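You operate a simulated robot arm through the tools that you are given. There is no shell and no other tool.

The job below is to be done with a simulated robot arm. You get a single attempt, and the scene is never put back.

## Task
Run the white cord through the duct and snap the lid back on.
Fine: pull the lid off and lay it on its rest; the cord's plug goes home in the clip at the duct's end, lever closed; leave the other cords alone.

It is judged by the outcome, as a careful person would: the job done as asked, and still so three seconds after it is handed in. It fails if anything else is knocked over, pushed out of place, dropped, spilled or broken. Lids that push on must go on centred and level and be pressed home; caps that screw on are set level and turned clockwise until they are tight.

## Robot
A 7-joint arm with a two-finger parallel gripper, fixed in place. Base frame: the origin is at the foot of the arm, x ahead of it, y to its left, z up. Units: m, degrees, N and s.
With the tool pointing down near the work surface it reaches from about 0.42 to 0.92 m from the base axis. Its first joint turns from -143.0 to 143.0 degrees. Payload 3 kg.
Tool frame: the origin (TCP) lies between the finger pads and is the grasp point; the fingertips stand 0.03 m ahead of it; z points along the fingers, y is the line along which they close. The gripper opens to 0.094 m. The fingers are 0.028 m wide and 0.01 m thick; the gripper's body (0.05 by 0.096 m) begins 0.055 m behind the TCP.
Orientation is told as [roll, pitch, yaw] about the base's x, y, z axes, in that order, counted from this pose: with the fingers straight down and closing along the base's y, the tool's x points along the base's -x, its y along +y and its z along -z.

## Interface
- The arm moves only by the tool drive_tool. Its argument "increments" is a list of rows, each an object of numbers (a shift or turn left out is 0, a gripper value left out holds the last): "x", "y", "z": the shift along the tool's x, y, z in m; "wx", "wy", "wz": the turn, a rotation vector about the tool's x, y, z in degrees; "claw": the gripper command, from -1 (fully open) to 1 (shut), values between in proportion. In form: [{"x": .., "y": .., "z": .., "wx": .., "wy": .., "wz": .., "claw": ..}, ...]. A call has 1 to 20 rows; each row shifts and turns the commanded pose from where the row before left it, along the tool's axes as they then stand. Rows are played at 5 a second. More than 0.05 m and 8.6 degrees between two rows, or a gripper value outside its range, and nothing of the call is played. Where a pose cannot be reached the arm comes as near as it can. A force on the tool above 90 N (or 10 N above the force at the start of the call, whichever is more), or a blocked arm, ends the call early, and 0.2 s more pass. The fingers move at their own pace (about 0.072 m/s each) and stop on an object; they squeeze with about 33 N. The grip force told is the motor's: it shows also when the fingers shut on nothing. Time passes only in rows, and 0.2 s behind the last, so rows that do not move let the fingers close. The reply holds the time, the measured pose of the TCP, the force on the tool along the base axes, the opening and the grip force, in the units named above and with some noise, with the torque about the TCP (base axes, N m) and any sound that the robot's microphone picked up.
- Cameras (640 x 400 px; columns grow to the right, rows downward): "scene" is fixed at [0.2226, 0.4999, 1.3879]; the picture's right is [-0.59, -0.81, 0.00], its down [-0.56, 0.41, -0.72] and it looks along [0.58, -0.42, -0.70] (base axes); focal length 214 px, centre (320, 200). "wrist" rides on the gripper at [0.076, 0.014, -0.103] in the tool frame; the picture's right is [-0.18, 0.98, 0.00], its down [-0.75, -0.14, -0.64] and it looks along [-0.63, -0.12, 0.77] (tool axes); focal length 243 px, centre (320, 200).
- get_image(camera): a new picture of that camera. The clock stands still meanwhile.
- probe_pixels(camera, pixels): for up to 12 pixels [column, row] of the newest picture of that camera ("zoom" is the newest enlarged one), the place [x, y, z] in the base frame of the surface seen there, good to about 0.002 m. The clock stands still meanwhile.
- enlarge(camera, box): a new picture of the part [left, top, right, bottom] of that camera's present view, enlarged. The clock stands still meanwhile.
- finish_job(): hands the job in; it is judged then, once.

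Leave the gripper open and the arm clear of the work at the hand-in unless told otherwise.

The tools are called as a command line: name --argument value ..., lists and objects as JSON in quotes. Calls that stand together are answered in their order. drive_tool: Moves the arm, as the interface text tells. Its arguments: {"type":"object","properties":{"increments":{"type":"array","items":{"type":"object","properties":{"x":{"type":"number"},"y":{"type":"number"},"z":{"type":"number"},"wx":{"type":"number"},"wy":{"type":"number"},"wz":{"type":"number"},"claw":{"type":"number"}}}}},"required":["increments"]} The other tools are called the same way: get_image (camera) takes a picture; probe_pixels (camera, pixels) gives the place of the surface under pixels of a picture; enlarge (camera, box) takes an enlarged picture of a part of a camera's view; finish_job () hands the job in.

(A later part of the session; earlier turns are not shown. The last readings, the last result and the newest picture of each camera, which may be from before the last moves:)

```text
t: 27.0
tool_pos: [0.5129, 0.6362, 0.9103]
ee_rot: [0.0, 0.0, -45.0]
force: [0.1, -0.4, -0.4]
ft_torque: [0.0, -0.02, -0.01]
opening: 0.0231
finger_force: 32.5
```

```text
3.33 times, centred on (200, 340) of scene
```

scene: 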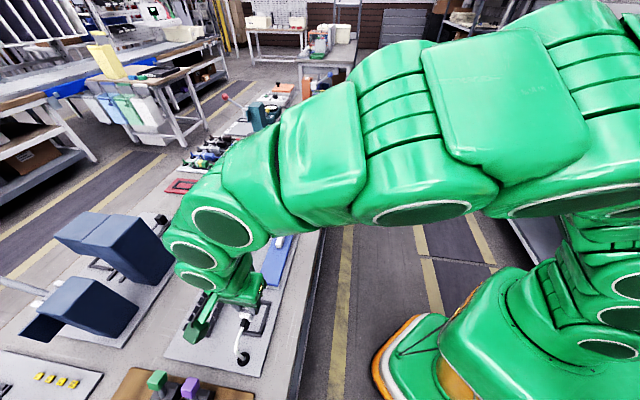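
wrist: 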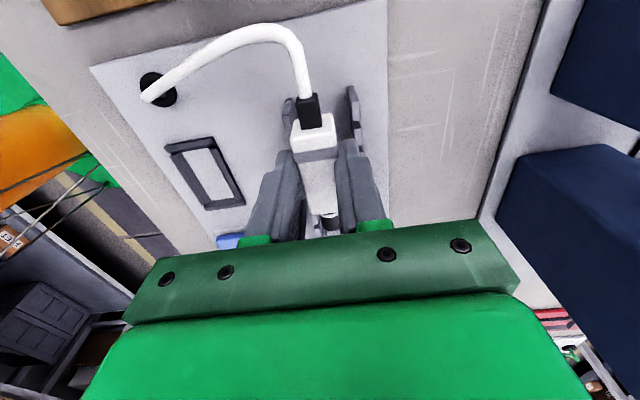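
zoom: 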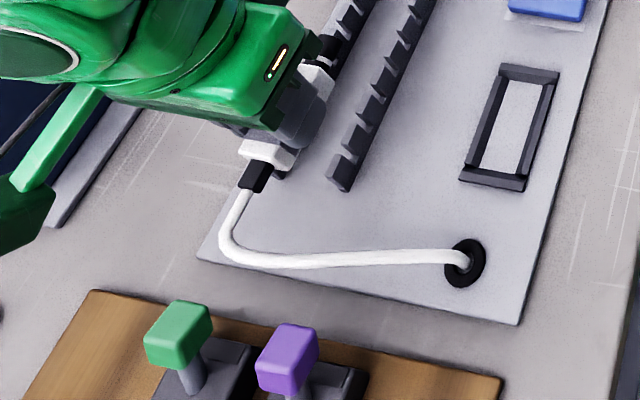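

The cord has slid clear of the levers and now loops nicely round the duct's near end. I'll probe the cord heights and the wall tops.

probe_pixels --camera "zoom" --pixels '[[345, 157], [340, 160], [362, 125], [385, 90], [230, 235], [245, 200], [280, 262], [340, 260], [420, 255], [350, 8], [320, 172], [464, 258]]'

enlarge --camera "wrist" --box '[120, 0, 380, 160]'

probe_pixels --camera "wrist" --pixels '[[286, 104], [292, 105], [351, 90], [357, 90], [355, 110], [305, 85], [295, 45], [265, 32], [220, 45], [180, 72]]'

```text
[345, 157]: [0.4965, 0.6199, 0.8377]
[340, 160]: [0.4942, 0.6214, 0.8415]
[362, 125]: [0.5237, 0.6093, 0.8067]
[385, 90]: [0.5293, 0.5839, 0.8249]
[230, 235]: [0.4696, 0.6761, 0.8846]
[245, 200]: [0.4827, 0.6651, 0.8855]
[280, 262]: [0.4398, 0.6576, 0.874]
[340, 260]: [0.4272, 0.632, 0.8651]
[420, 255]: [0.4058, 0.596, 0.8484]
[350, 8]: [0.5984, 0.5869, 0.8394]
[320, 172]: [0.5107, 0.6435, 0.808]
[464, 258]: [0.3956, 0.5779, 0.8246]
```

```text
2.46 times, centred on (250, 80) of wrist
```

zoom: 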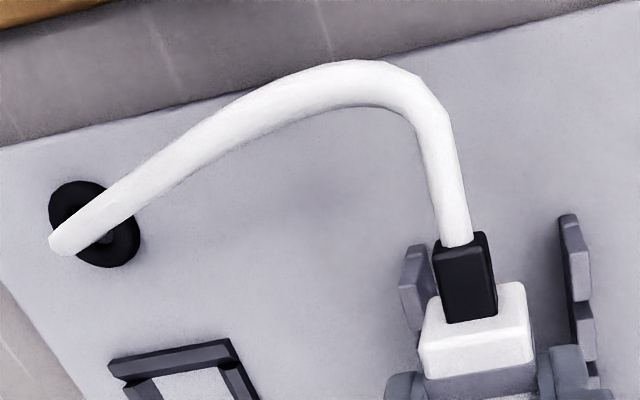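

```text
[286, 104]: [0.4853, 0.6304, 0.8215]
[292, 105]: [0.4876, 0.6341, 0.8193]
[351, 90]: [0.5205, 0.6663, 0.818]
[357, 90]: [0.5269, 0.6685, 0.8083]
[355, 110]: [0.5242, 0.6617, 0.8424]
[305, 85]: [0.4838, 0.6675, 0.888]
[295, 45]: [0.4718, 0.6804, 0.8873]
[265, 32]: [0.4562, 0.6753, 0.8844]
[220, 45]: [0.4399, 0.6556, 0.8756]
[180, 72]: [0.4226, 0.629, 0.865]
```

The wall tops are at z≈0.842. To keep the cord inside the channel I'll tilt the plug nose-up about 25°, which makes the cord leave low, then lower until the fingertips are about 4 mm above the walls.

drive_tool --increments '[{"wy": -6.25}, {"wy": -6.25}, {"wy": -6.25}, {"wy": -6.25}, {}, {"x": 0.0044, "z": 0.0094}, {"x": 0.0044, "z": 0.0094}, {}]'

get_image --camera "wrist"

enlarge --camera "scene" --box '[130, 280, 270, 400]'

```text
t: 28.8
tool_pos: [0.5142, 0.6361, 0.8903]
ee_rot: [0.0, -25.0, -45.1]
force: [-0.4, -0.1, -0.8]
ft_torque: [0.01, 0.01, -0.02]
opening: 0.023
finger_force: 32.8
```

```text
taken
```

wrist: 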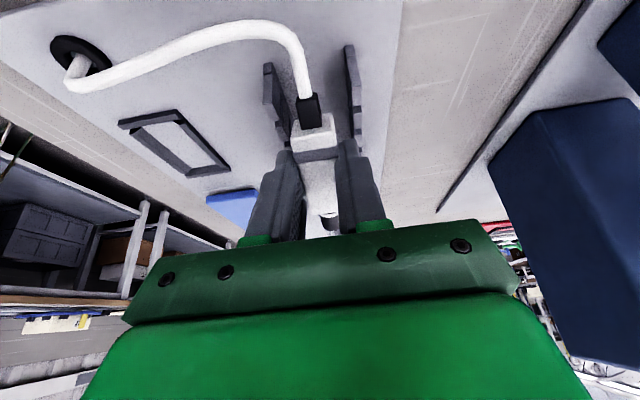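

```text
3.33 times, centred on (200, 340) of scene
```

zoom: 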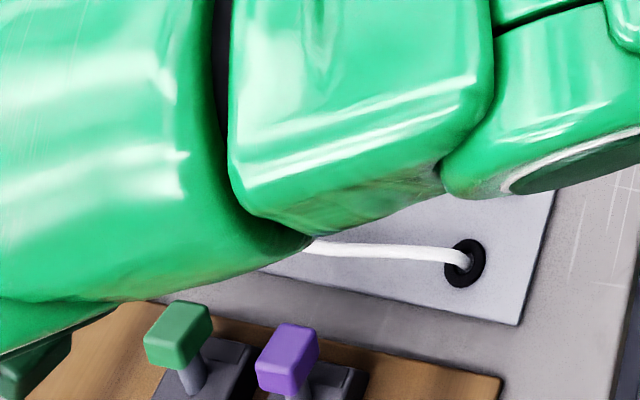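

The tilt is in place. I'll probe the cord and walls in the wrist view to confirm the tail is now low.

probe_pixels --camera "wrist" --pixels '[[308, 110], [303, 85], [295, 50], [265, 30], [220, 40], [150, 70], [90, 75], [268, 70], [348, 50], [272, 95], [355, 100], [315, 130]]'

enlarge --camera "wrist" --box '[220, 0, 420, 160]'

```text
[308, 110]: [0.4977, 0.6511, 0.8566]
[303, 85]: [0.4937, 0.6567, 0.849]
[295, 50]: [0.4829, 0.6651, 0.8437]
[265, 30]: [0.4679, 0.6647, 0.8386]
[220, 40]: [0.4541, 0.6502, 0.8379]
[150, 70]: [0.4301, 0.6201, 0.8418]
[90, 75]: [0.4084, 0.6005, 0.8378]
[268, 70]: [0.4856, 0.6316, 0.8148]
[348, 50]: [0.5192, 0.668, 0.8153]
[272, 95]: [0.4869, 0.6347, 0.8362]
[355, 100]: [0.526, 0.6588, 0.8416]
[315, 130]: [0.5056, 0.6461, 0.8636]
```

```text
2.50 times, centred on (320, 80) of wrist
```

zoom: 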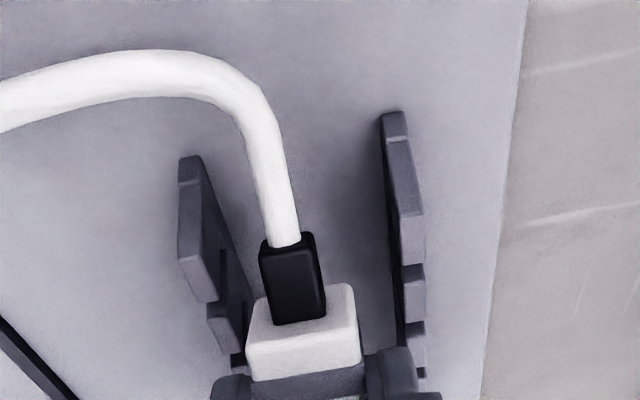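

The cord now leaves low, and its bulge is at z≈0.838. I'll lower another 11 mm and tilt 5° more.

drive_tool --increments '[{"x": 0.0046, "z": 0.01}, {"wy": -5}, {}]'

get_image --camera "wrist"

probe_pixels --camera "wrist" --pixels '[[308, 110], [303, 85], [295, 50], [265, 30], [220, 40], [272, 95], [355, 100], [315, 130]]'

```text
t: 29.6
tool_pos: [0.5137, 0.6349, 0.8787]
ee_rot: [0.0, -30.0, -45.1]
force: [-0.6, -0.2, -0.4]
ft_torque: [0.0, 0.02, 0.0]
opening: 0.023
finger_force: 32.9
```

```text
taken
```

wrist: 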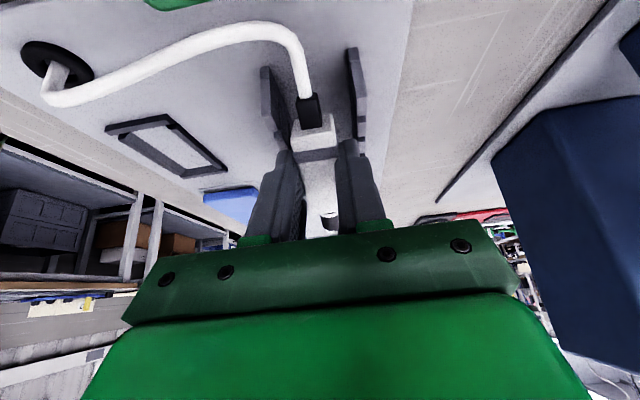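

```text
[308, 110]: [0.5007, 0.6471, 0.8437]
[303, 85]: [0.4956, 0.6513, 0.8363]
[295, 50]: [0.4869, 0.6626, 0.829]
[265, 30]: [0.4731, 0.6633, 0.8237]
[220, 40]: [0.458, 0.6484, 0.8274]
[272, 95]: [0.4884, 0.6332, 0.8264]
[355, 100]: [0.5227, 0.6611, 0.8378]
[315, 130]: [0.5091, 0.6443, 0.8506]
```

The cord now enters the channel at z≈0.83, below the wall tops. I'll advance along the duct in small steps at constant height.

drive_tool --increments '[{"x": -0.00866, "z": 0.005}, {"x": -0.00866, "z": 0.005}, {"x": -0.00866, "z": 0.005}, {"x": -0.00866, "z": 0.005}, {}]'

get_image --camera "wrist"

enlarge --camera "scene" --box '[130, 220, 290, 400]'

```text
t: 30.8
tool_pos: [0.5432, 0.6063, 0.877]
ee_rot: [0.0, -30.1, -45.0]
force: [0.0, -0.3, -0.7]
ft_torque: [0.01, 0.01, -0.01]
opening: 0.0231
finger_force: 33.0
```

```text
taken
```

wrist: 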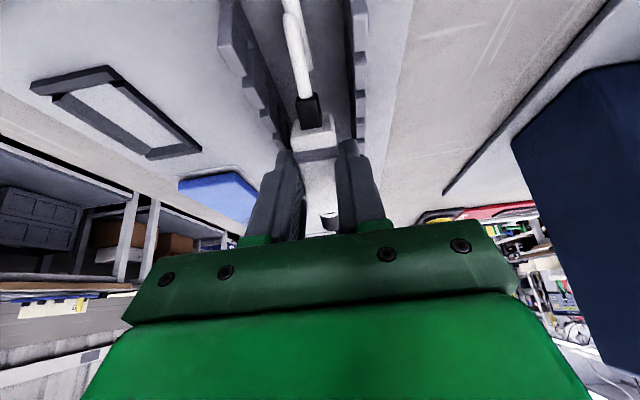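

```text
2.22 times, centred on (210, 310) of scene
```

zoom: 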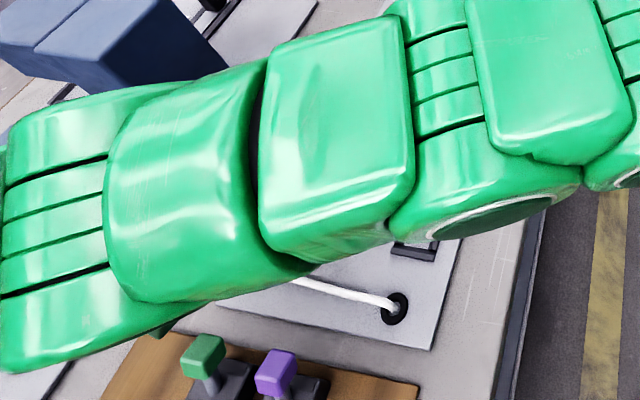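

The cord is running between the walls behind the plug. I'll raise 1 mm for wall clearance and continue.

drive_tool --increments '[{"x": -0.0092, "z": 0.0041}, {"x": -0.0104, "z": 0.006}, {"x": -0.0104, "z": 0.006}, {"x": -0.0104, "z": 0.006}, {"x": -0.0104, "z": 0.006}, {"x": -0.0104, "z": 0.006}, {}]'

get_image --camera "wrist"

get_image --camera "scene"

```text
t: 32.4
tool_pos: [0.5914, 0.5568, 0.8805]
ee_rot: [-0.1, -30.1, -45.0]
force: [0.5, 0.2, -1.0]
ft_torque: [-0.01, -0.01, 0.0]
opening: 0.0229
finger_force: 33.3
```

```text
taken
```

wrist: 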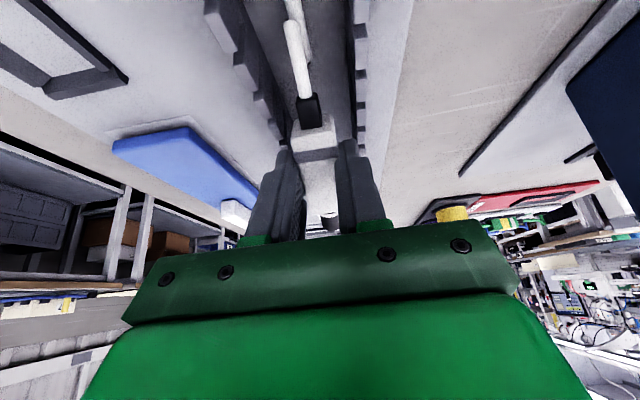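

```text
taken
```

scene: 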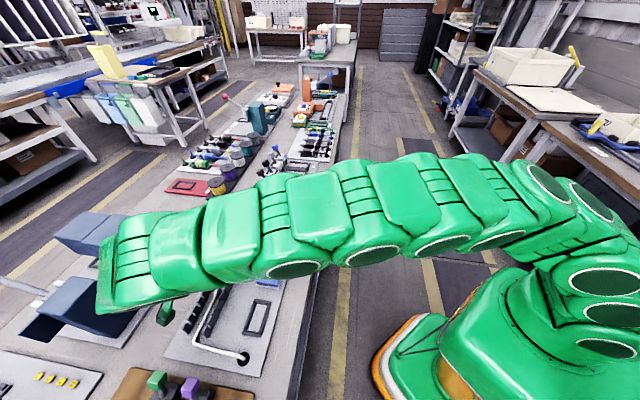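

The cord runs from the grommet to the near end and up into the channel. The wrist link is passing in front of the blue boxes in this view, so I'll check its real clearance.

probe_pixels --camera "scene" --pixels '[[105, 260], [105, 290], [150, 240], [160, 300], [190, 296], [165, 315], [90, 230], [80, 290]]'

enlarge --camera "scene" --box '[150, 270, 290, 390]'

```text
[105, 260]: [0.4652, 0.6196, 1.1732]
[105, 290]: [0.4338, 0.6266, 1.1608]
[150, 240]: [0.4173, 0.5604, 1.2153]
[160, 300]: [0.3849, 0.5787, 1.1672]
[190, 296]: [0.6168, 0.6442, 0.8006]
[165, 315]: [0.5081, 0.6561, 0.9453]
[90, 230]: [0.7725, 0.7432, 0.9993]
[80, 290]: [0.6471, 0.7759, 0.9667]
```

```text
3.33 times, centred on (220, 330) of scene
```

zoom: 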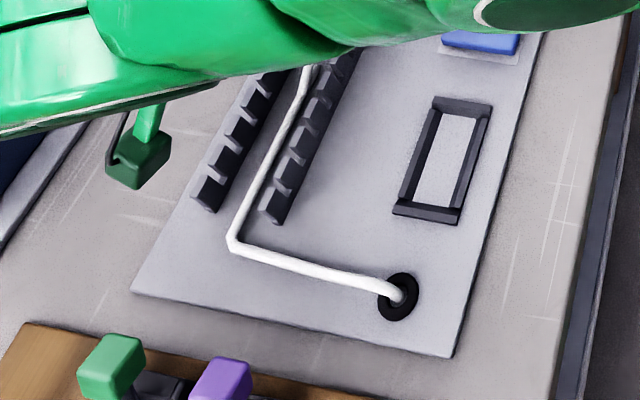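

The arm is at z≈1.17, well clear of the boxes, and the cord lies neatly in the channel. I'll carry on to the far end.

drive_tool --increments '[{"x": -0.0104, "z": 0.006}, {"x": -0.0104, "z": 0.006}, {"x": -0.0104, "z": 0.006}, {"x": -0.0104, "z": 0.006}, {"x": -0.0104, "z": 0.006}, {"x": -0.0104, "z": 0.006}, {"x": -0.0104, "z": 0.006}, {"x": -0.0104, "z": 0.006}, {"x": -0.0104, "z": 0.006}, {"x": -0.0104, "z": 0.006}, {"x": -0.0104, "z": 0.006}, {"x": -0.0104, "z": 0.006}, {"x": -0.0104, "z": 0.006}, {}]'

get_image --camera "wrist"

get_image --camera "scene"

```text
t: 35.4
tool_pos: [0.7023, 0.4458, 0.8782]
ee_rot: [0.0, -30.1, -45.0]
force: [-0.1, 0.3, -0.8]
ft_torque: [0.02, 0.0, 0.03]
opening: 0.023
finger_force: 33.1
```

```text
taken
```

wrist: 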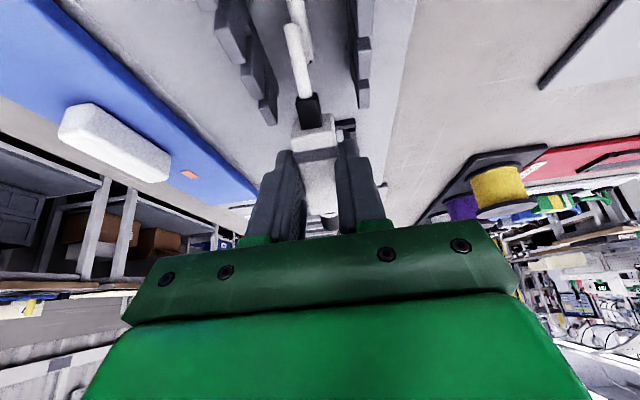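

```text
taken
```

scene: 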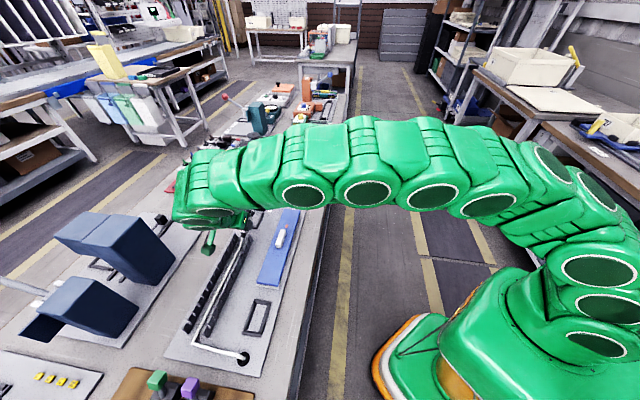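

The cord lies all along the channel. I'll level the plug again and advance to s≈0.235, just short of the clip, staying at this height.

drive_tool --increments '[{"wy": 7.5}, {"wy": 7.5}, {"wy": 7.5}, {"wy": 7.5}, {}, {"x": -0.018}, {"x": -0.018}, {"x": -0.018}, {}]'

get_image --camera "wrist"

enlarge --camera "scene" --box '[180, 150, 310, 380]'

enlarge --camera "scene" --box '[220, 160, 310, 240]'

```text
t: 37.4
tool_pos: [0.742, 0.4102, 0.8805]
ee_rot: [0.0, 0.0, -44.9]
force: [0.4, 0.7, -1.0]
ft_torque: [0.0, 0.02, -0.02]
opening: 0.0232
finger_force: 32.9
```

```text
taken
```

wrist: 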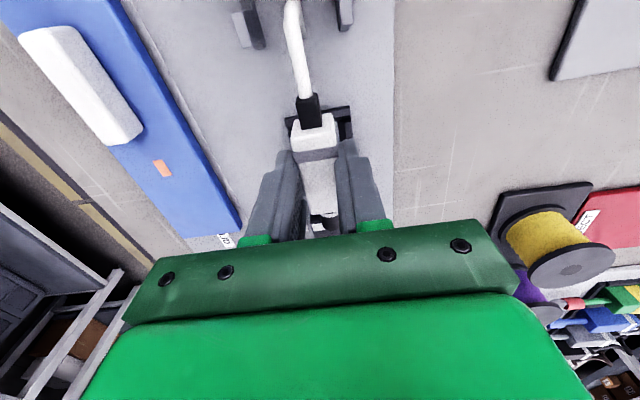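

```text
1.74 times, centred on (245, 265) of scene
```

zoom: 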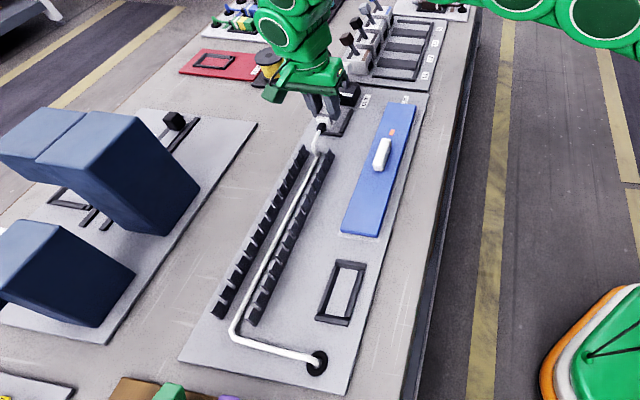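

```text
5.00 times, centred on (265, 200) of scene
```

zoom: 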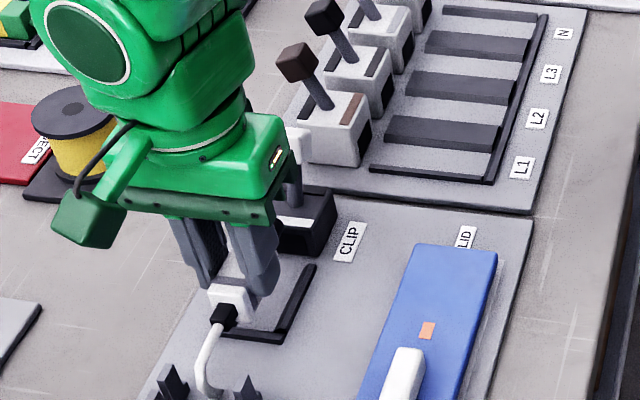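

The cord is fully in the channel and the plug is over the guide frame. I'll probe the lever knob's top and the frame to judge clearances before lowering.

probe_pixels --camera "zoom" --pixels '[[294, 135], [303, 135], [297, 160], [290, 190], [310, 195], [290, 222], [330, 195], [325, 220], [310, 270], [285, 325], [225, 333], [290, 240]]'

probe_pixels --camera "wrist" --pixels '[[290, 125], [348, 112], [348, 128], [310, 110], [318, 145], [295, 135], [335, 135], [295, 118], [330, 195], [325, 222]]'

```text
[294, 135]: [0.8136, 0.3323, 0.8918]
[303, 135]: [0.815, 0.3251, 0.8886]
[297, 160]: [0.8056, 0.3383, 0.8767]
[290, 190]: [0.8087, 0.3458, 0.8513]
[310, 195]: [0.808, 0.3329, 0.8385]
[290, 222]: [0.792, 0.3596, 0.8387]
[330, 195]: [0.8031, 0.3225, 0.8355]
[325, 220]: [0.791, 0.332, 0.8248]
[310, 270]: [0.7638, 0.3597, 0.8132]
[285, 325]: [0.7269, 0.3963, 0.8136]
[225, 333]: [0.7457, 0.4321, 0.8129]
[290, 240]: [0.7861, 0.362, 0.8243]
```

```text
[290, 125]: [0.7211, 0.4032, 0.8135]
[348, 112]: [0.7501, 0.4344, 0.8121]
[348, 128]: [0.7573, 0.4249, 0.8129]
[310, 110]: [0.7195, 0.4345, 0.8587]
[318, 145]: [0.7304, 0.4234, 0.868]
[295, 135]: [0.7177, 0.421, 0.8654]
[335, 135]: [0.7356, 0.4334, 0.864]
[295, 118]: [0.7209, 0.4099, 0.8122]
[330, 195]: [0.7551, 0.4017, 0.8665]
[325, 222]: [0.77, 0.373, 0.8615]
```

The clip face is at s≈0.300, centred at p≈0.816, with the opening around z 0.82. The frame's rear crossbar (top 0.8135, s≈0.217–0.226) leaves almost no room to lower the plug level. So I'll tip the nose down 8°, bring the nose to the opening over the crossbar, then level out.

drive_tool --increments '[{"wy": 8}, {"x": -0.005, "y": 0.0005, "z": 0.0076}, {"x": -0.005, "z": 0.0076}, {"x": -0.0048, "z": 0.0075}, {}]'

get_image --camera "wrist"

enlarge --camera "scene" --box '[220, 160, 310, 240]'

```text
t: 38.6
tool_pos: [0.7497, 0.4017, 0.8544]
ee_rot: [-0.1, 7.9, -45.0]
force: [-0.5, 0.7, 0.0]
ft_torque: [0.0, 0.0, 0.03]
opening: 0.0228
finger_force: 32.9
```

```text
taken
```

wrist: 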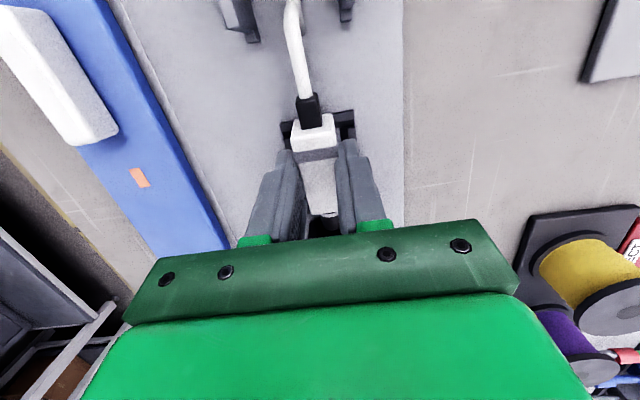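

```text
5.00 times, centred on (265, 200) of scene
```

zoom: 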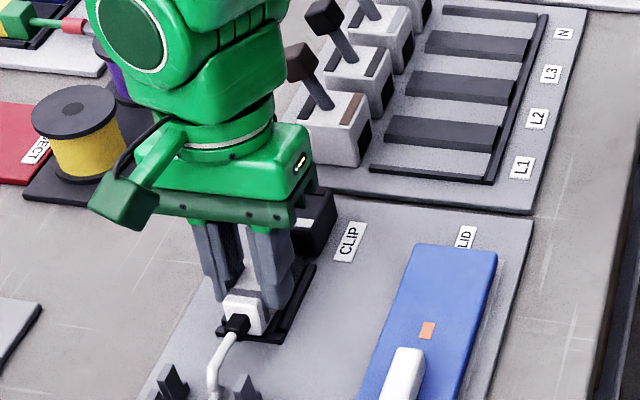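

No contact so far. I'll advance in 3 mm steps toward the opening and watch the force.

drive_tool --increments '[{"x": -0.00297, "z": -0.00042}, {"x": -0.00297, "z": -0.00042}, {"x": -0.00297, "z": -0.00042}, {}]'

drive_tool --increments '[{"x": -0.00297, "z": -0.00042}, {}]'

get_image --camera "wrist"

```text
t: 39.6
tool_pos: [0.7544, 0.3948, 0.8536]
ee_rot: [0.1, 8.0, -45.0]
force: [-1.0, -0.3, -0.6]
ft_torque: [0.01, -0.01, 0.0]
opening: 0.023
finger_force: 33.3
```

```text
t: 40.2
tool_pos: [0.7572, 0.392, 0.8538]
ee_rot: [0.0, 8.0, -45.0]
force: [0.5, 0.2, -0.9]
ft_torque: [0.01, 0.01, -0.03]
opening: 0.0231
finger_force: 32.8
```

```text
taken
```

wrist: 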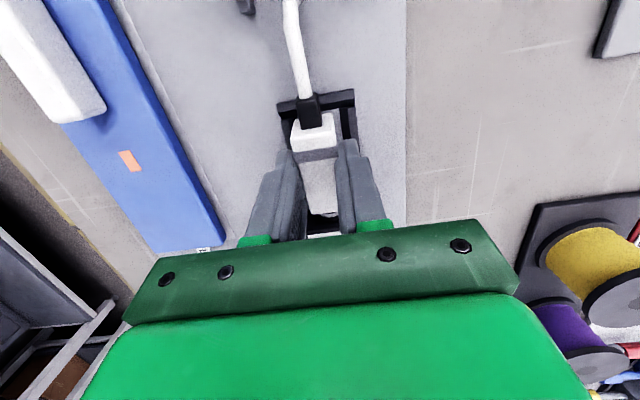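

No force, and by the numbers the nose tip is about 6 mm inside the opening. I'll check lateral centring against the frame.

enlarge --camera "wrist" --box '[240, 60, 400, 240]'

probe_pixels --camera "wrist" --pixels '[[281, 107], [354, 97], [292, 125], [333, 122], [291, 145], [335, 140], [310, 110], [318, 180], [283, 125], [351, 125]]'

```text
2.22 times, centred on (320, 150) of wrist
```

zoom: 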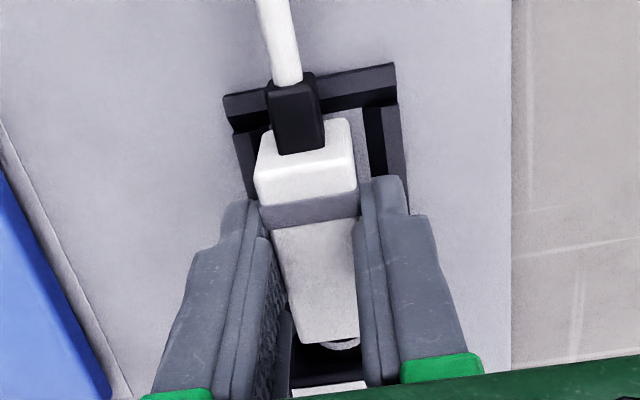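

```text
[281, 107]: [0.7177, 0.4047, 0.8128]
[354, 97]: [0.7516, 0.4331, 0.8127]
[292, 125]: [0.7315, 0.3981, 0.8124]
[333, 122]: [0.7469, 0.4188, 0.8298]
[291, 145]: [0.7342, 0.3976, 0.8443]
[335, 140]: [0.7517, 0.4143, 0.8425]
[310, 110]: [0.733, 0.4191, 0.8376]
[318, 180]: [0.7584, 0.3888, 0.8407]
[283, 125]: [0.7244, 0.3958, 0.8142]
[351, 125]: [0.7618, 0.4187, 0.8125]
```

The plug is about 2 mm toward -p relative to the frame. I'll shift +2 mm in y, then advance a little more.

drive_tool --increments '[{"y": 0.002}, {"x": -0.00297, "z": -0.00042}, {}]'

```text
t: 41.0
tool_pos: [0.7606, 0.3913, 0.854]
ee_rot: [0.0, 8.0, -45.0]
force: [0.3, 0.3, -1.5]
ft_torque: [-0.02, -0.02, -0.01]
opening: 0.0229
finger_force: 33.0
```

Still free. The rear of the body is now past the crossbar, so I'll level the plug while lowering to TCP z≈0.848.

drive_tool --increments '[{"x": -0.0004, "z": 0.003, "wy": -4}, {"x": -0.0002, "z": 0.003, "wy": -4}, {}]'

get_image --camera "wrist"

enlarge --camera "scene" --box '[220, 160, 310, 240]'

```text
t: 41.8
tool_pos: [0.7605, 0.3936, 0.8483]
ee_rot: [0.0, 0.0, -45.1]
force: [-12.6, 23.5, 0.6]
ft_torque: [0.54, 0.29, 0.28]
opening: 0.0234
finger_force: 33.1
```

```text
taken
```

wrist: 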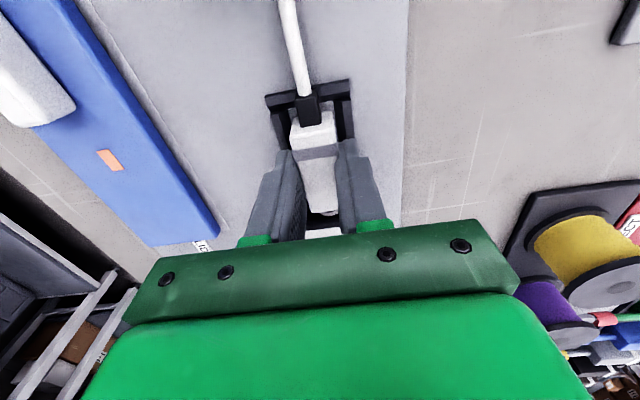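

```text
5.00 times, centred on (265, 200) of scene
```

zoom: 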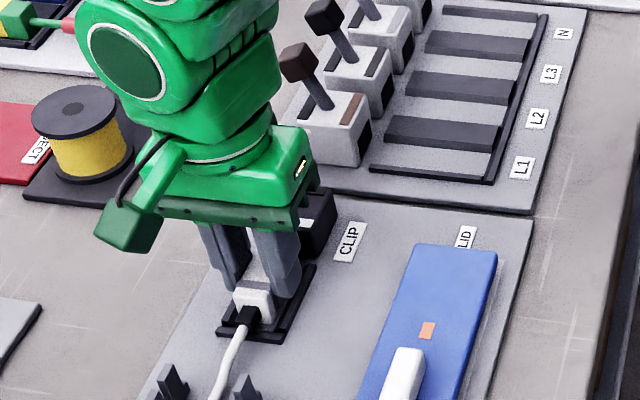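

The push-back is about 25 N along the duct plus 8 N toward +p. The torques place the contact on the -p side of the nose tip, at the right height, so the nose needs to go a bit further +p. I'll back off 2 mm, shift +1.5 mm and try again.

drive_tool --increments '[{"x": 0.003}, {"y": 0.0015}, {"x": -0.0015}, {"x": -0.0015}, {"x": -0.001}, {}]'

```text
t: 43.2
tool_pos: [0.7623, 0.3943, 0.8482]
ee_rot: [0.0, -0.1, -44.9]
force: [-25.4, 9.4, 3.1]
ft_torque: [0.16, 0.61, -0.11]
opening: 0.0228
finger_force: 32.8
```

Now the side force points to -p, so I overshot. I'll come back 0.7 mm.

drive_tool --increments '[{"y": -0.0007}, {}]'

enlarge --camera "wrist" --box '[270, 60, 370, 240]'

```text
t: 43.8
tool_pos: [0.7621, 0.3936, 0.849]
ee_rot: [0.0, 0.0, -44.9]
force: [-16.3, 16.5, -1.7]
ft_torque: [0.44, 0.45, 0.06]
opening: 0.023
finger_force: 33.1
```

```text
2.22 times, centred on (320, 150) of wrist
```

zoom: 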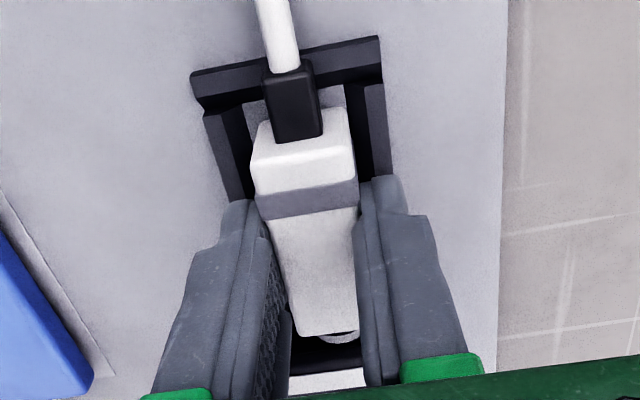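

The load is now purely axial and centred on the nose, so it's aligned and needs pushing. I'll push in 1 mm steps and watch for movement.

drive_tool --increments '[{"x": -0.001}, {"x": -0.001}, {}]'

```text
t: 44.6
tool_pos: [0.7643, 0.3909, 0.8489]
ee_rot: [0.0, 0.0, -44.8]
force: [-14.2, 20.3, -2.2]
ft_torque: [0.52, 0.33, 0.18]
opening: 0.0231
finger_force: 32.5
```

The plug advanced with a steady force of about 24 N, so it's a friction fit. I'll keep pushing.

drive_tool --increments '[{"x": -0.001}, {"x": -0.001}, {"x": -0.001}, {"x": -0.001}, {}]'

enlarge --camera "wrist" --box '[270, 60, 370, 240]'

```text
t: 45.8
tool_pos: [0.7673, 0.3876, 0.8481]
ee_rot: [0.0, 0.1, -44.9]
force: [-10.2, 23.8, 3.8]
ft_torque: [0.52, 0.19, 0.28]
opening: 0.023
finger_force: 33.2
```

```text
2.22 times, centred on (320, 150) of wrist
```

zoom: 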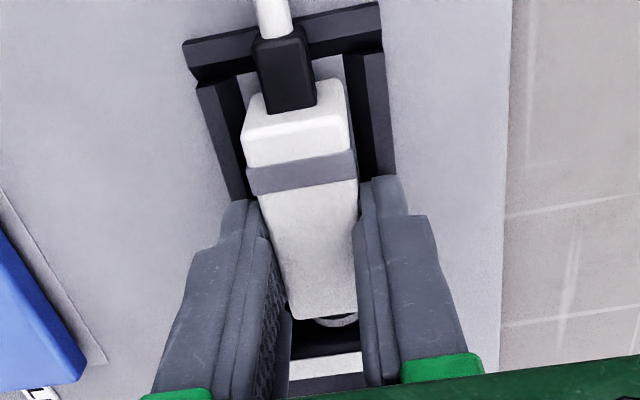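

Comparing the pictures, the grey band moved back in the fingers: the plug is slipping in the grip and not going in. The nose is blocked. I'll look closely at the nose and the opening.

enlarge --camera "wrist" --box '[300, 190, 360, 240]'

probe_pixels --camera "zoom" --pixels '[[120, 100], [300, 100], [250, 140], [300, 150], [150, 180], [250, 190], [330, 190], [100, 200], [200, 250], [350, 250], [120, 280], [380, 280]]'

enlarge --camera "scene" --box '[240, 180, 290, 230]'

```text
8.00 times, centred on (330, 215) of wrist
```

zoom: 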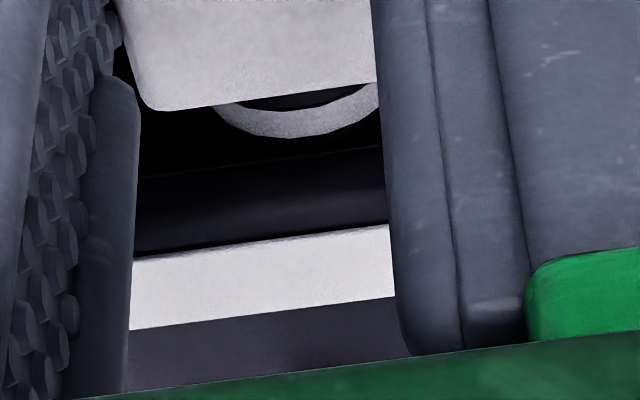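

```text
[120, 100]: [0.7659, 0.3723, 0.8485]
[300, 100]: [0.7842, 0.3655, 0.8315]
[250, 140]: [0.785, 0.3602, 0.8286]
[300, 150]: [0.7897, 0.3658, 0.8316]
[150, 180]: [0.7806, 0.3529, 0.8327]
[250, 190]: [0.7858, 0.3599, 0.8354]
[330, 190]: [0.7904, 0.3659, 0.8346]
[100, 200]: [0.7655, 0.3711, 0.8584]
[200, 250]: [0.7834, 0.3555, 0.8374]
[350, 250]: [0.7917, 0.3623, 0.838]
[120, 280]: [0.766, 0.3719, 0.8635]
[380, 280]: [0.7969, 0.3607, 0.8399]
```

```text
8.00 times, centred on (265, 205) of scene
```

zoom: 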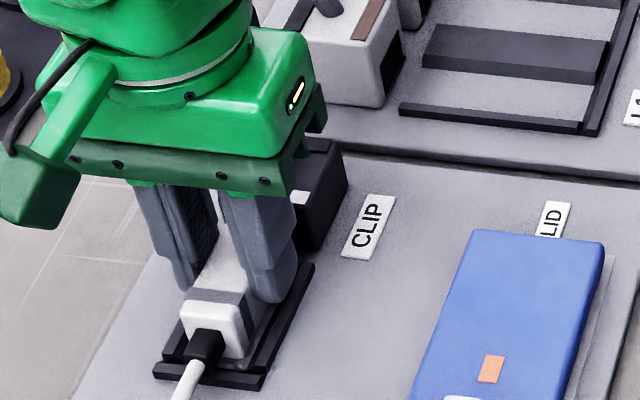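

The white ring on the nose is about level with the clip face (s≈0.300), so the black tip is inside and has hit a stop. To tell whether this is home, I'll relax the push, release the plug where it sits, rise and look at it unobstructed.

drive_tool --increments '[{"x": 0.001}, {"x": 0.0007}, {"claw": 0.6}, {"claw": 0.1}, {}, {"z": -0.02}, {"z": -0.03}, {"z": -0.04}, {"z": -0.04}, {}]'

get_image --camera "wrist"

enlarge --camera "scene" --box '[240, 180, 290, 230]'

```text
t: 48.0
tool_pos: [0.762, 0.3881, 0.9765]
ee_rot: [0.0, 0.1, -44.8]
force: [-0.6, -1.0, 0.2]
ft_torque: [-0.01, 0.01, 0.01]
opening: 0.0423
finger_force: 0.0
```

```text
taken
```

wrist: 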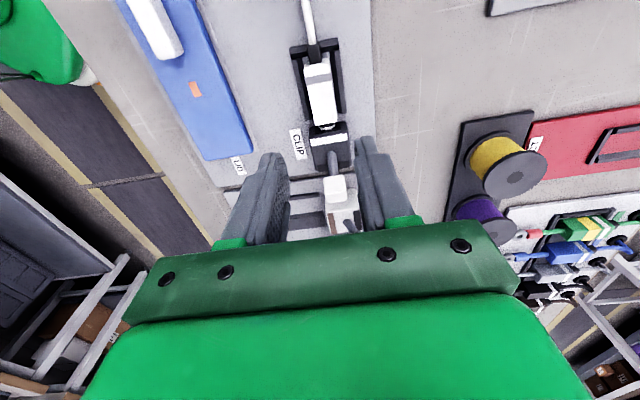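

```text
8.00 times, centred on (265, 205) of scene
```

zoom: 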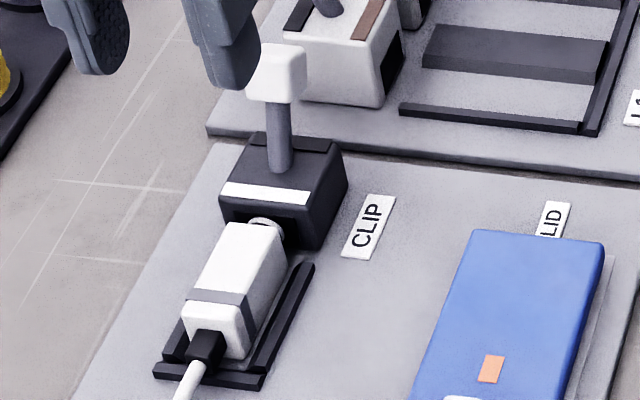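

Now the plug sits in the frame with its ring at the clip face. I'll enlarge the wrist view for the exact gap and alignment.

enlarge --camera "wrist" --box '[280, 30, 370, 190]'

enlarge --camera "wrist" --box '[300, 95, 360, 150]'

probe_pixels --camera "zoom" --pixels '[[200, 150], [160, 200], [260, 190], [210, 225], [300, 210], [330, 180], [120, 230], [380, 200], [200, 290], [100, 290], [420, 260], [250, 240]]'

```text
2.50 times, centred on (325, 110) of wrist
```

zoom: 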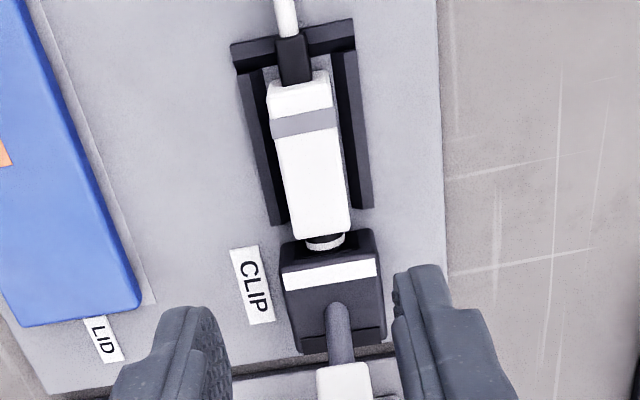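

```text
7.27 times, centred on (330, 122) of wrist
```

zoom: 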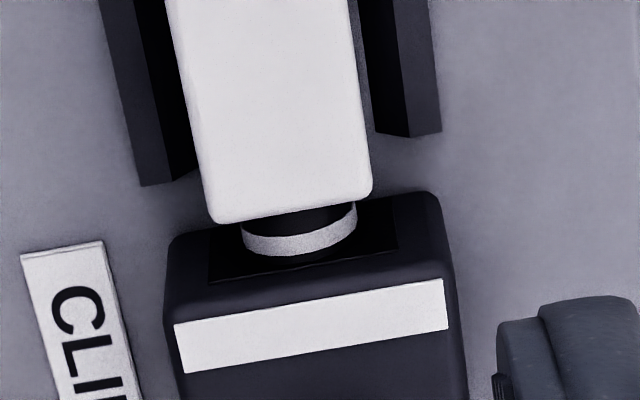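

```text
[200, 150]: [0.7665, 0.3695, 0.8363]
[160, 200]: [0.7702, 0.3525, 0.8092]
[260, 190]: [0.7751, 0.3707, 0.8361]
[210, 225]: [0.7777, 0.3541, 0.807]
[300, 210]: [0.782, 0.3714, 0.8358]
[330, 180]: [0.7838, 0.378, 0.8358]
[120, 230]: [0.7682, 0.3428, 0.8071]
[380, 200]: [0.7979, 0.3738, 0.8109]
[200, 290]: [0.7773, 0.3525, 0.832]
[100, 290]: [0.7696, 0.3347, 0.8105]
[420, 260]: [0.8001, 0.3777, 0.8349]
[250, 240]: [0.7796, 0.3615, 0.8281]
```

The nose is centred in the opening, but the plug eased back about 2 mm when I released it. I'll push it firmly home from behind with the fingertips straddling the strain relief, which can't slip. First I'll move behind it, with the fingers set to an 18 mm gap, and check from above.

drive_tool --increments '[{"x": 0.02, "y": 0.001, "claw": 0.61}, {"x": 0.02}, {"x": 0.022}, {"z": 0.03}, {"z": 0.03}, {}]'

get_image --camera "wrist"

enlarge --camera "wrist" --box '[260, 60, 380, 240]'

```text
t: 49.4
tool_pos: [0.723, 0.4335, 0.9174]
ee_rot: [0.1, 0.1, -45.0]
force: [-0.8, 0.5, -0.4]
ft_torque: [-0.01, 0.02, 0.04]
opening: 0.0181
finger_force: 0.1
```

```text
taken
```

wrist: 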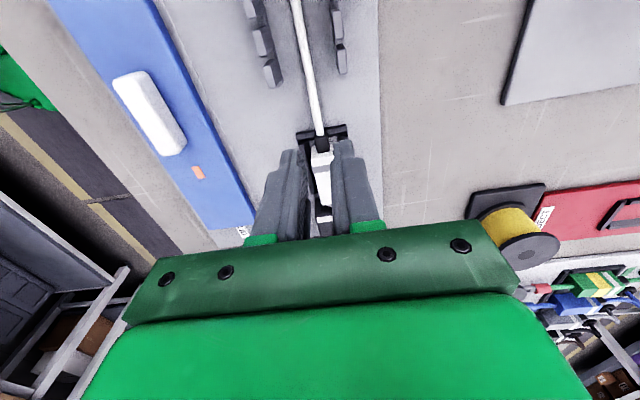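

```text
2.22 times, centred on (320, 150) of wrist
```

zoom: 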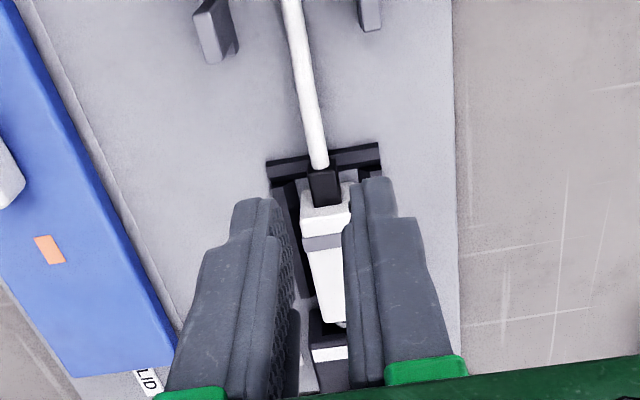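

The cord and strain relief line up with the gap between the fingers. I'll lower to z≈0.848 behind the plug body.

drive_tool --increments '[{"z": 0.025}, {"z": 0.025}, {"z": 0.012}, {"z": 0.007}, {}]'

enlarge --camera "wrist" --box '[260, 60, 380, 240]'

enlarge --camera "scene" --box '[220, 160, 310, 250]'

```text
t: 50.6
tool_pos: [0.7213, 0.433, 0.8506]
ee_rot: [0.0, 0.0, -45.0]
force: [0.1, 0.8, -0.1]
ft_torque: [-0.02, 0.01, 0.0]
opening: 0.0181
finger_force: 0.1
```

```text
2.22 times, centred on (320, 150) of wrist
```

zoom: 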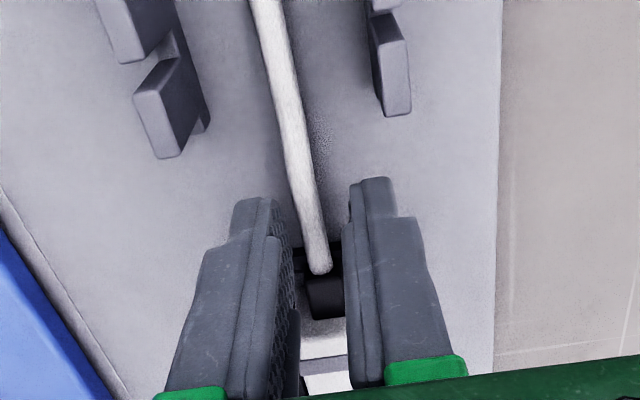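

```text
4.44 times, centred on (265, 205) of scene
```

zoom: 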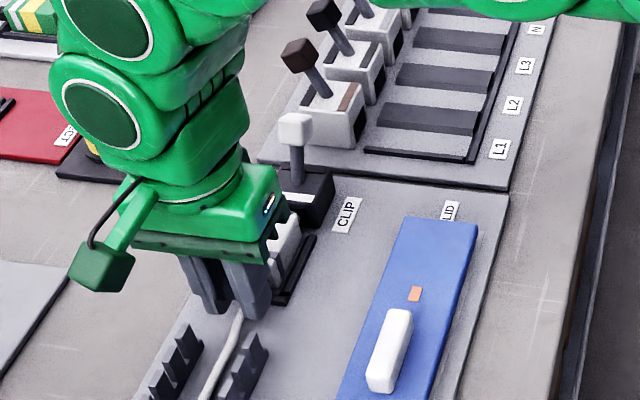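

The fingers straddle the cord. I'll advance toward the body's rear face.

drive_tool --increments '[{"x": -0.004}, {"x": -0.004}, {"x": -0.004}, {"x": -0.002}, {}]'

drive_tool --increments '[{"x": -0.0015}, {"x": -0.0015}, {}]'

drive_tool --increments '[{"x": -0.0015}, {}]'

```text
t: 51.8
tool_pos: [0.7321, 0.4249, 0.8497]
ee_rot: [0.1, 0.0, -45.1]
force: [-0.2, -0.2, 0.3]
ft_torque: [-0.01, 0.01, -0.01]
opening: 0.0184
finger_force: 0.1
```

```text
t: 52.6
tool_pos: [0.7343, 0.4228, 0.8499]
ee_rot: [0.0, 0.0, -45.0]
force: [-4.1, 4.3, 0.4]
ft_torque: [0.12, 0.12, -0.04]
opening: 0.0183
finger_force: 0.1
```

```text
t: 53.2
tool_pos: [0.7343, 0.4234, 0.8514]
ee_rot: [0.0, 0.2, -44.9]
force: [-15.1, 15.4, 0.2]
ft_torque: [0.37, 0.4, -0.09]
opening: 0.0184
finger_force: 0.0
```

It meets a firm stop at once (6 N, then 22 N for another 1.5 mm). I'll press up to about 40 N to make sure it's bottomed out.

drive_tool --increments '[{"x": -0.001}, {"x": -0.001}, {}]'

enlarge --camera "wrist" --box '[280, 170, 370, 240]'

enlarge --camera "scene" --box '[245, 190, 285, 230]'

```text
t: 54.0
tool_pos: [0.7347, 0.4219, 0.8497]
ee_rot: [0.0, 0.2, -44.9]
force: [-40.2, 34.3, 3.5]
ft_torque: [0.71, 0.87, -0.7]
opening: 0.0209
finger_force: 2.3
```

```text
5.71 times, centred on (325, 205) of wrist
```

zoom: 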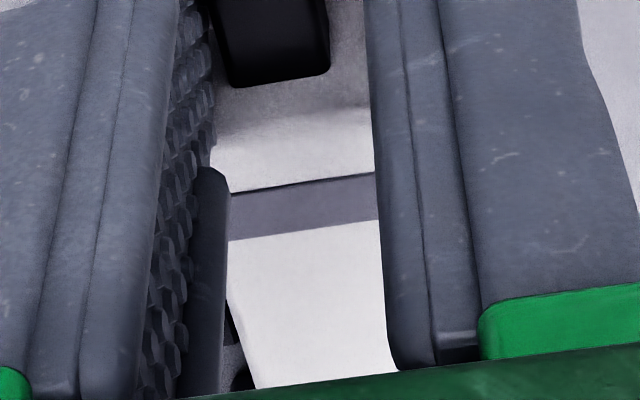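

```text
10.00 times, centred on (265, 210) of scene
```

zoom: 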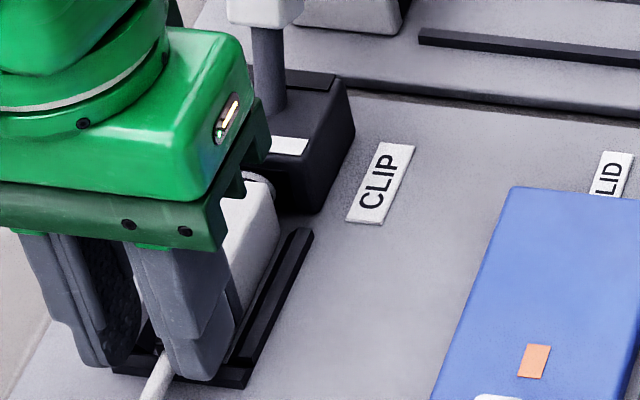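

At about 53 N it doesn't move at all, so the plug is hard against its stop with the ring at the clip face. I'll back off straight, rise and check.

drive_tool --increments '[{"x": 0.003}, {"x": 0.004}, {"x": 0.006}, {}, {"z": -0.03}, {"z": -0.04}, {"z": -0.04}, {"x": -0.03, "claw": 0.3}, {"x": -0.03}, {}]'

enlarge --camera "wrist" --box '[280, 60, 370, 190]'

enlarge --camera "scene" --box '[245, 180, 285, 230]'

```text
t: 56.2
tool_pos: [0.7672, 0.3882, 0.9608]
ee_rot: [0.1, 0.0, -44.9]
force: [0.2, -0.2, 0.5]
ft_torque: [-0.02, -0.02, 0.0]
opening: 0.033
finger_force: 0.1
```

```text
3.08 times, centred on (325, 125) of wrist
```

zoom: 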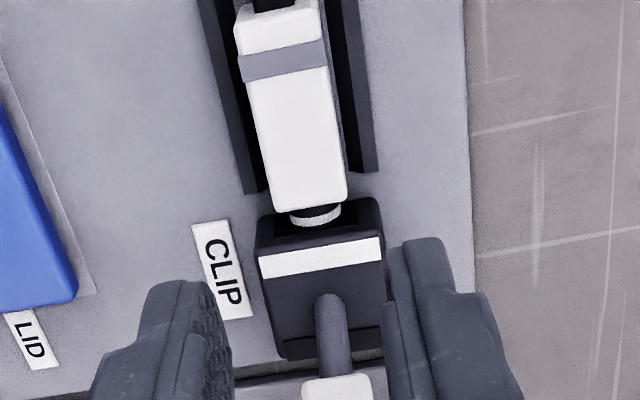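

```text
8.00 times, centred on (265, 205) of scene
```

zoom: 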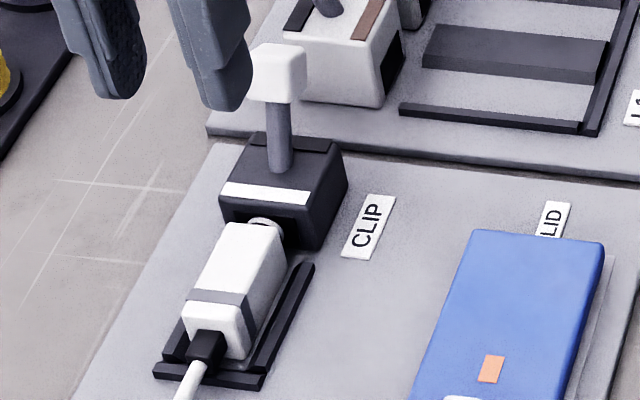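

The plug is centred on the clip and firmly seated. Next is the lever. It leans away from the plug (open), and the neighbouring L1 block is close behind it, so I'll probe both before choosing how to push.

enlarge --camera "scene" --box '[240, 140, 310, 220]'

probe_pixels --camera "zoom" --pixels '[[205, 215], [225, 212], [230, 240], [200, 225], [222, 275], [222, 300], [235, 265], [175, 270], [290, 95], [310, 130], [300, 180], [330, 165]]'

get_image --camera "wrist"

probe_pixels --camera "wrist" --pixels '[[328, 185], [325, 195], [335, 195], [330, 200], [330, 215], [326, 165], [327, 175], [320, 145], [335, 140], [320, 170]]'

```text
5.00 times, centred on (275, 180) of scene
```

zoom: 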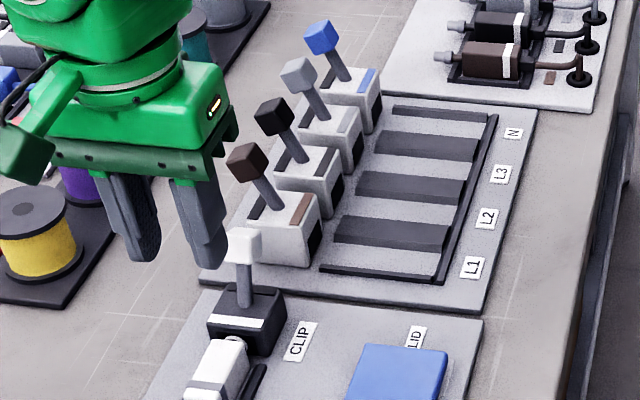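

```text
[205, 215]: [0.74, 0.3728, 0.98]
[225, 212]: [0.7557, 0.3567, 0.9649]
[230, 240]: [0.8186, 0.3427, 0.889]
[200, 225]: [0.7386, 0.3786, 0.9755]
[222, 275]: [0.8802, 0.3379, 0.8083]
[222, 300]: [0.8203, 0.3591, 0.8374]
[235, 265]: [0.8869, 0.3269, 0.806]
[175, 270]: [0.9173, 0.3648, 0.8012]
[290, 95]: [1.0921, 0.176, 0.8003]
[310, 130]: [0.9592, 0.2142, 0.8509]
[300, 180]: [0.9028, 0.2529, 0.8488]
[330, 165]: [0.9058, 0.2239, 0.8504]
```

```text
taken
```

wrist: 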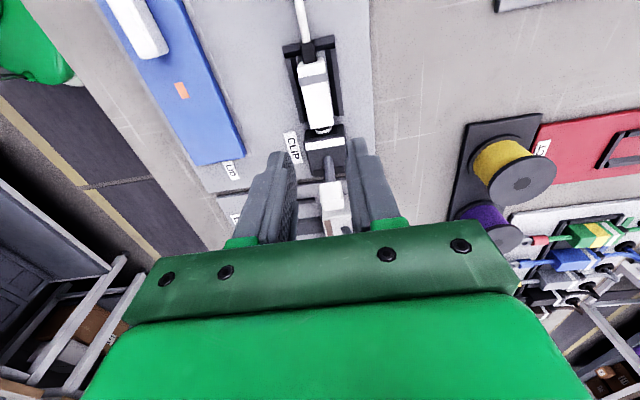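

```text
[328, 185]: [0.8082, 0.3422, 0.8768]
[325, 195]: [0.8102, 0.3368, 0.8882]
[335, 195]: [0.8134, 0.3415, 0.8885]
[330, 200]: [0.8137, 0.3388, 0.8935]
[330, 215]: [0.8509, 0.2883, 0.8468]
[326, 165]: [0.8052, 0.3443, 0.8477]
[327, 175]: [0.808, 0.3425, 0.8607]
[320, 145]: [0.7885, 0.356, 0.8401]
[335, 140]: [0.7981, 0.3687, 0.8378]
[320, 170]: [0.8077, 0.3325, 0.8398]
```

The knob spans about s 0.330–0.352, p≈0.813, z 0.874–0.8935. The L1 block starts at s≈0.398. I'll check the L1 knob too, then plan to push from behind with closed fingers.

enlarge --camera "scene" --box '[240, 140, 310, 220]'

probe_pixels --camera "zoom" --pixels '[[240, 155], [258, 155], [248, 172], [265, 190], [235, 235], [250, 240], [240, 255], [275, 110], [262, 215], [240, 275]]'

drive_tool --increments '[{"z": -0.03, "claw": 1}, {"x": -0.037, "y": -0.001}, {"x": -0.037, "y": -0.001}, {"x": -0.032}, {}]'

get_image --camera "wrist"

```text
5.00 times, centred on (275, 180) of scene
```

zoom: 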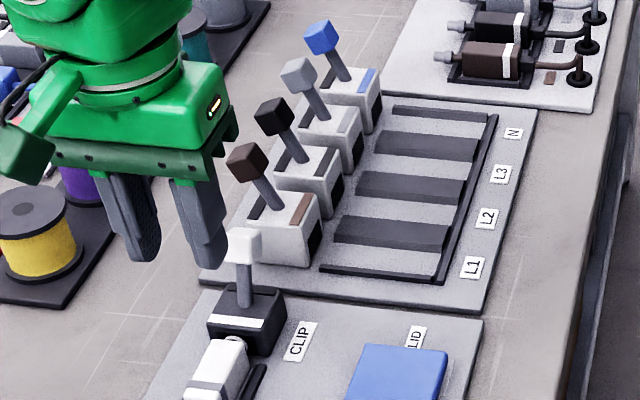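

```text
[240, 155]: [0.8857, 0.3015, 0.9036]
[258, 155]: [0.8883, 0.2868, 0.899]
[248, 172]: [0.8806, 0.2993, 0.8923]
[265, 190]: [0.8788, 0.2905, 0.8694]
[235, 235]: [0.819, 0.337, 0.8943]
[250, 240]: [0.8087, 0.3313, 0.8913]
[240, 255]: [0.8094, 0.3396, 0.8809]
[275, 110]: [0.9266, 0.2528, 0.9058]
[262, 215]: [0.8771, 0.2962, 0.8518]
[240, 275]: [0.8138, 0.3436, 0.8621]
```

```text
t: 57.4
tool_pos: [0.8337, 0.3147, 0.9876]
ee_rot: [0.0, 0.0, -44.9]
force: [-0.1, 0.5, 0.4]
ft_torque: [0.02, -0.01, -0.05]
opening: 0.0001
finger_force: 32.3
out of reach, approached as far as the arm can: row 4
```

```text
taken
```

wrist: 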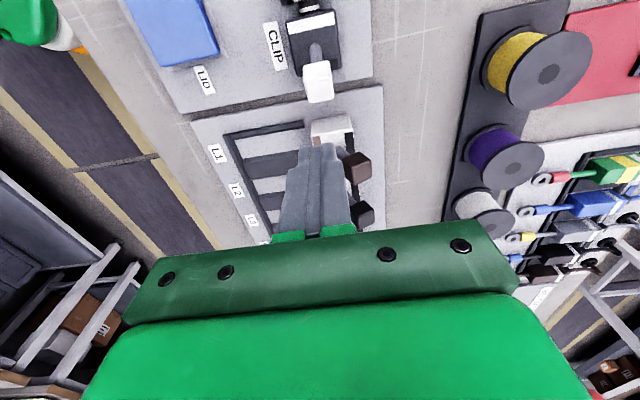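

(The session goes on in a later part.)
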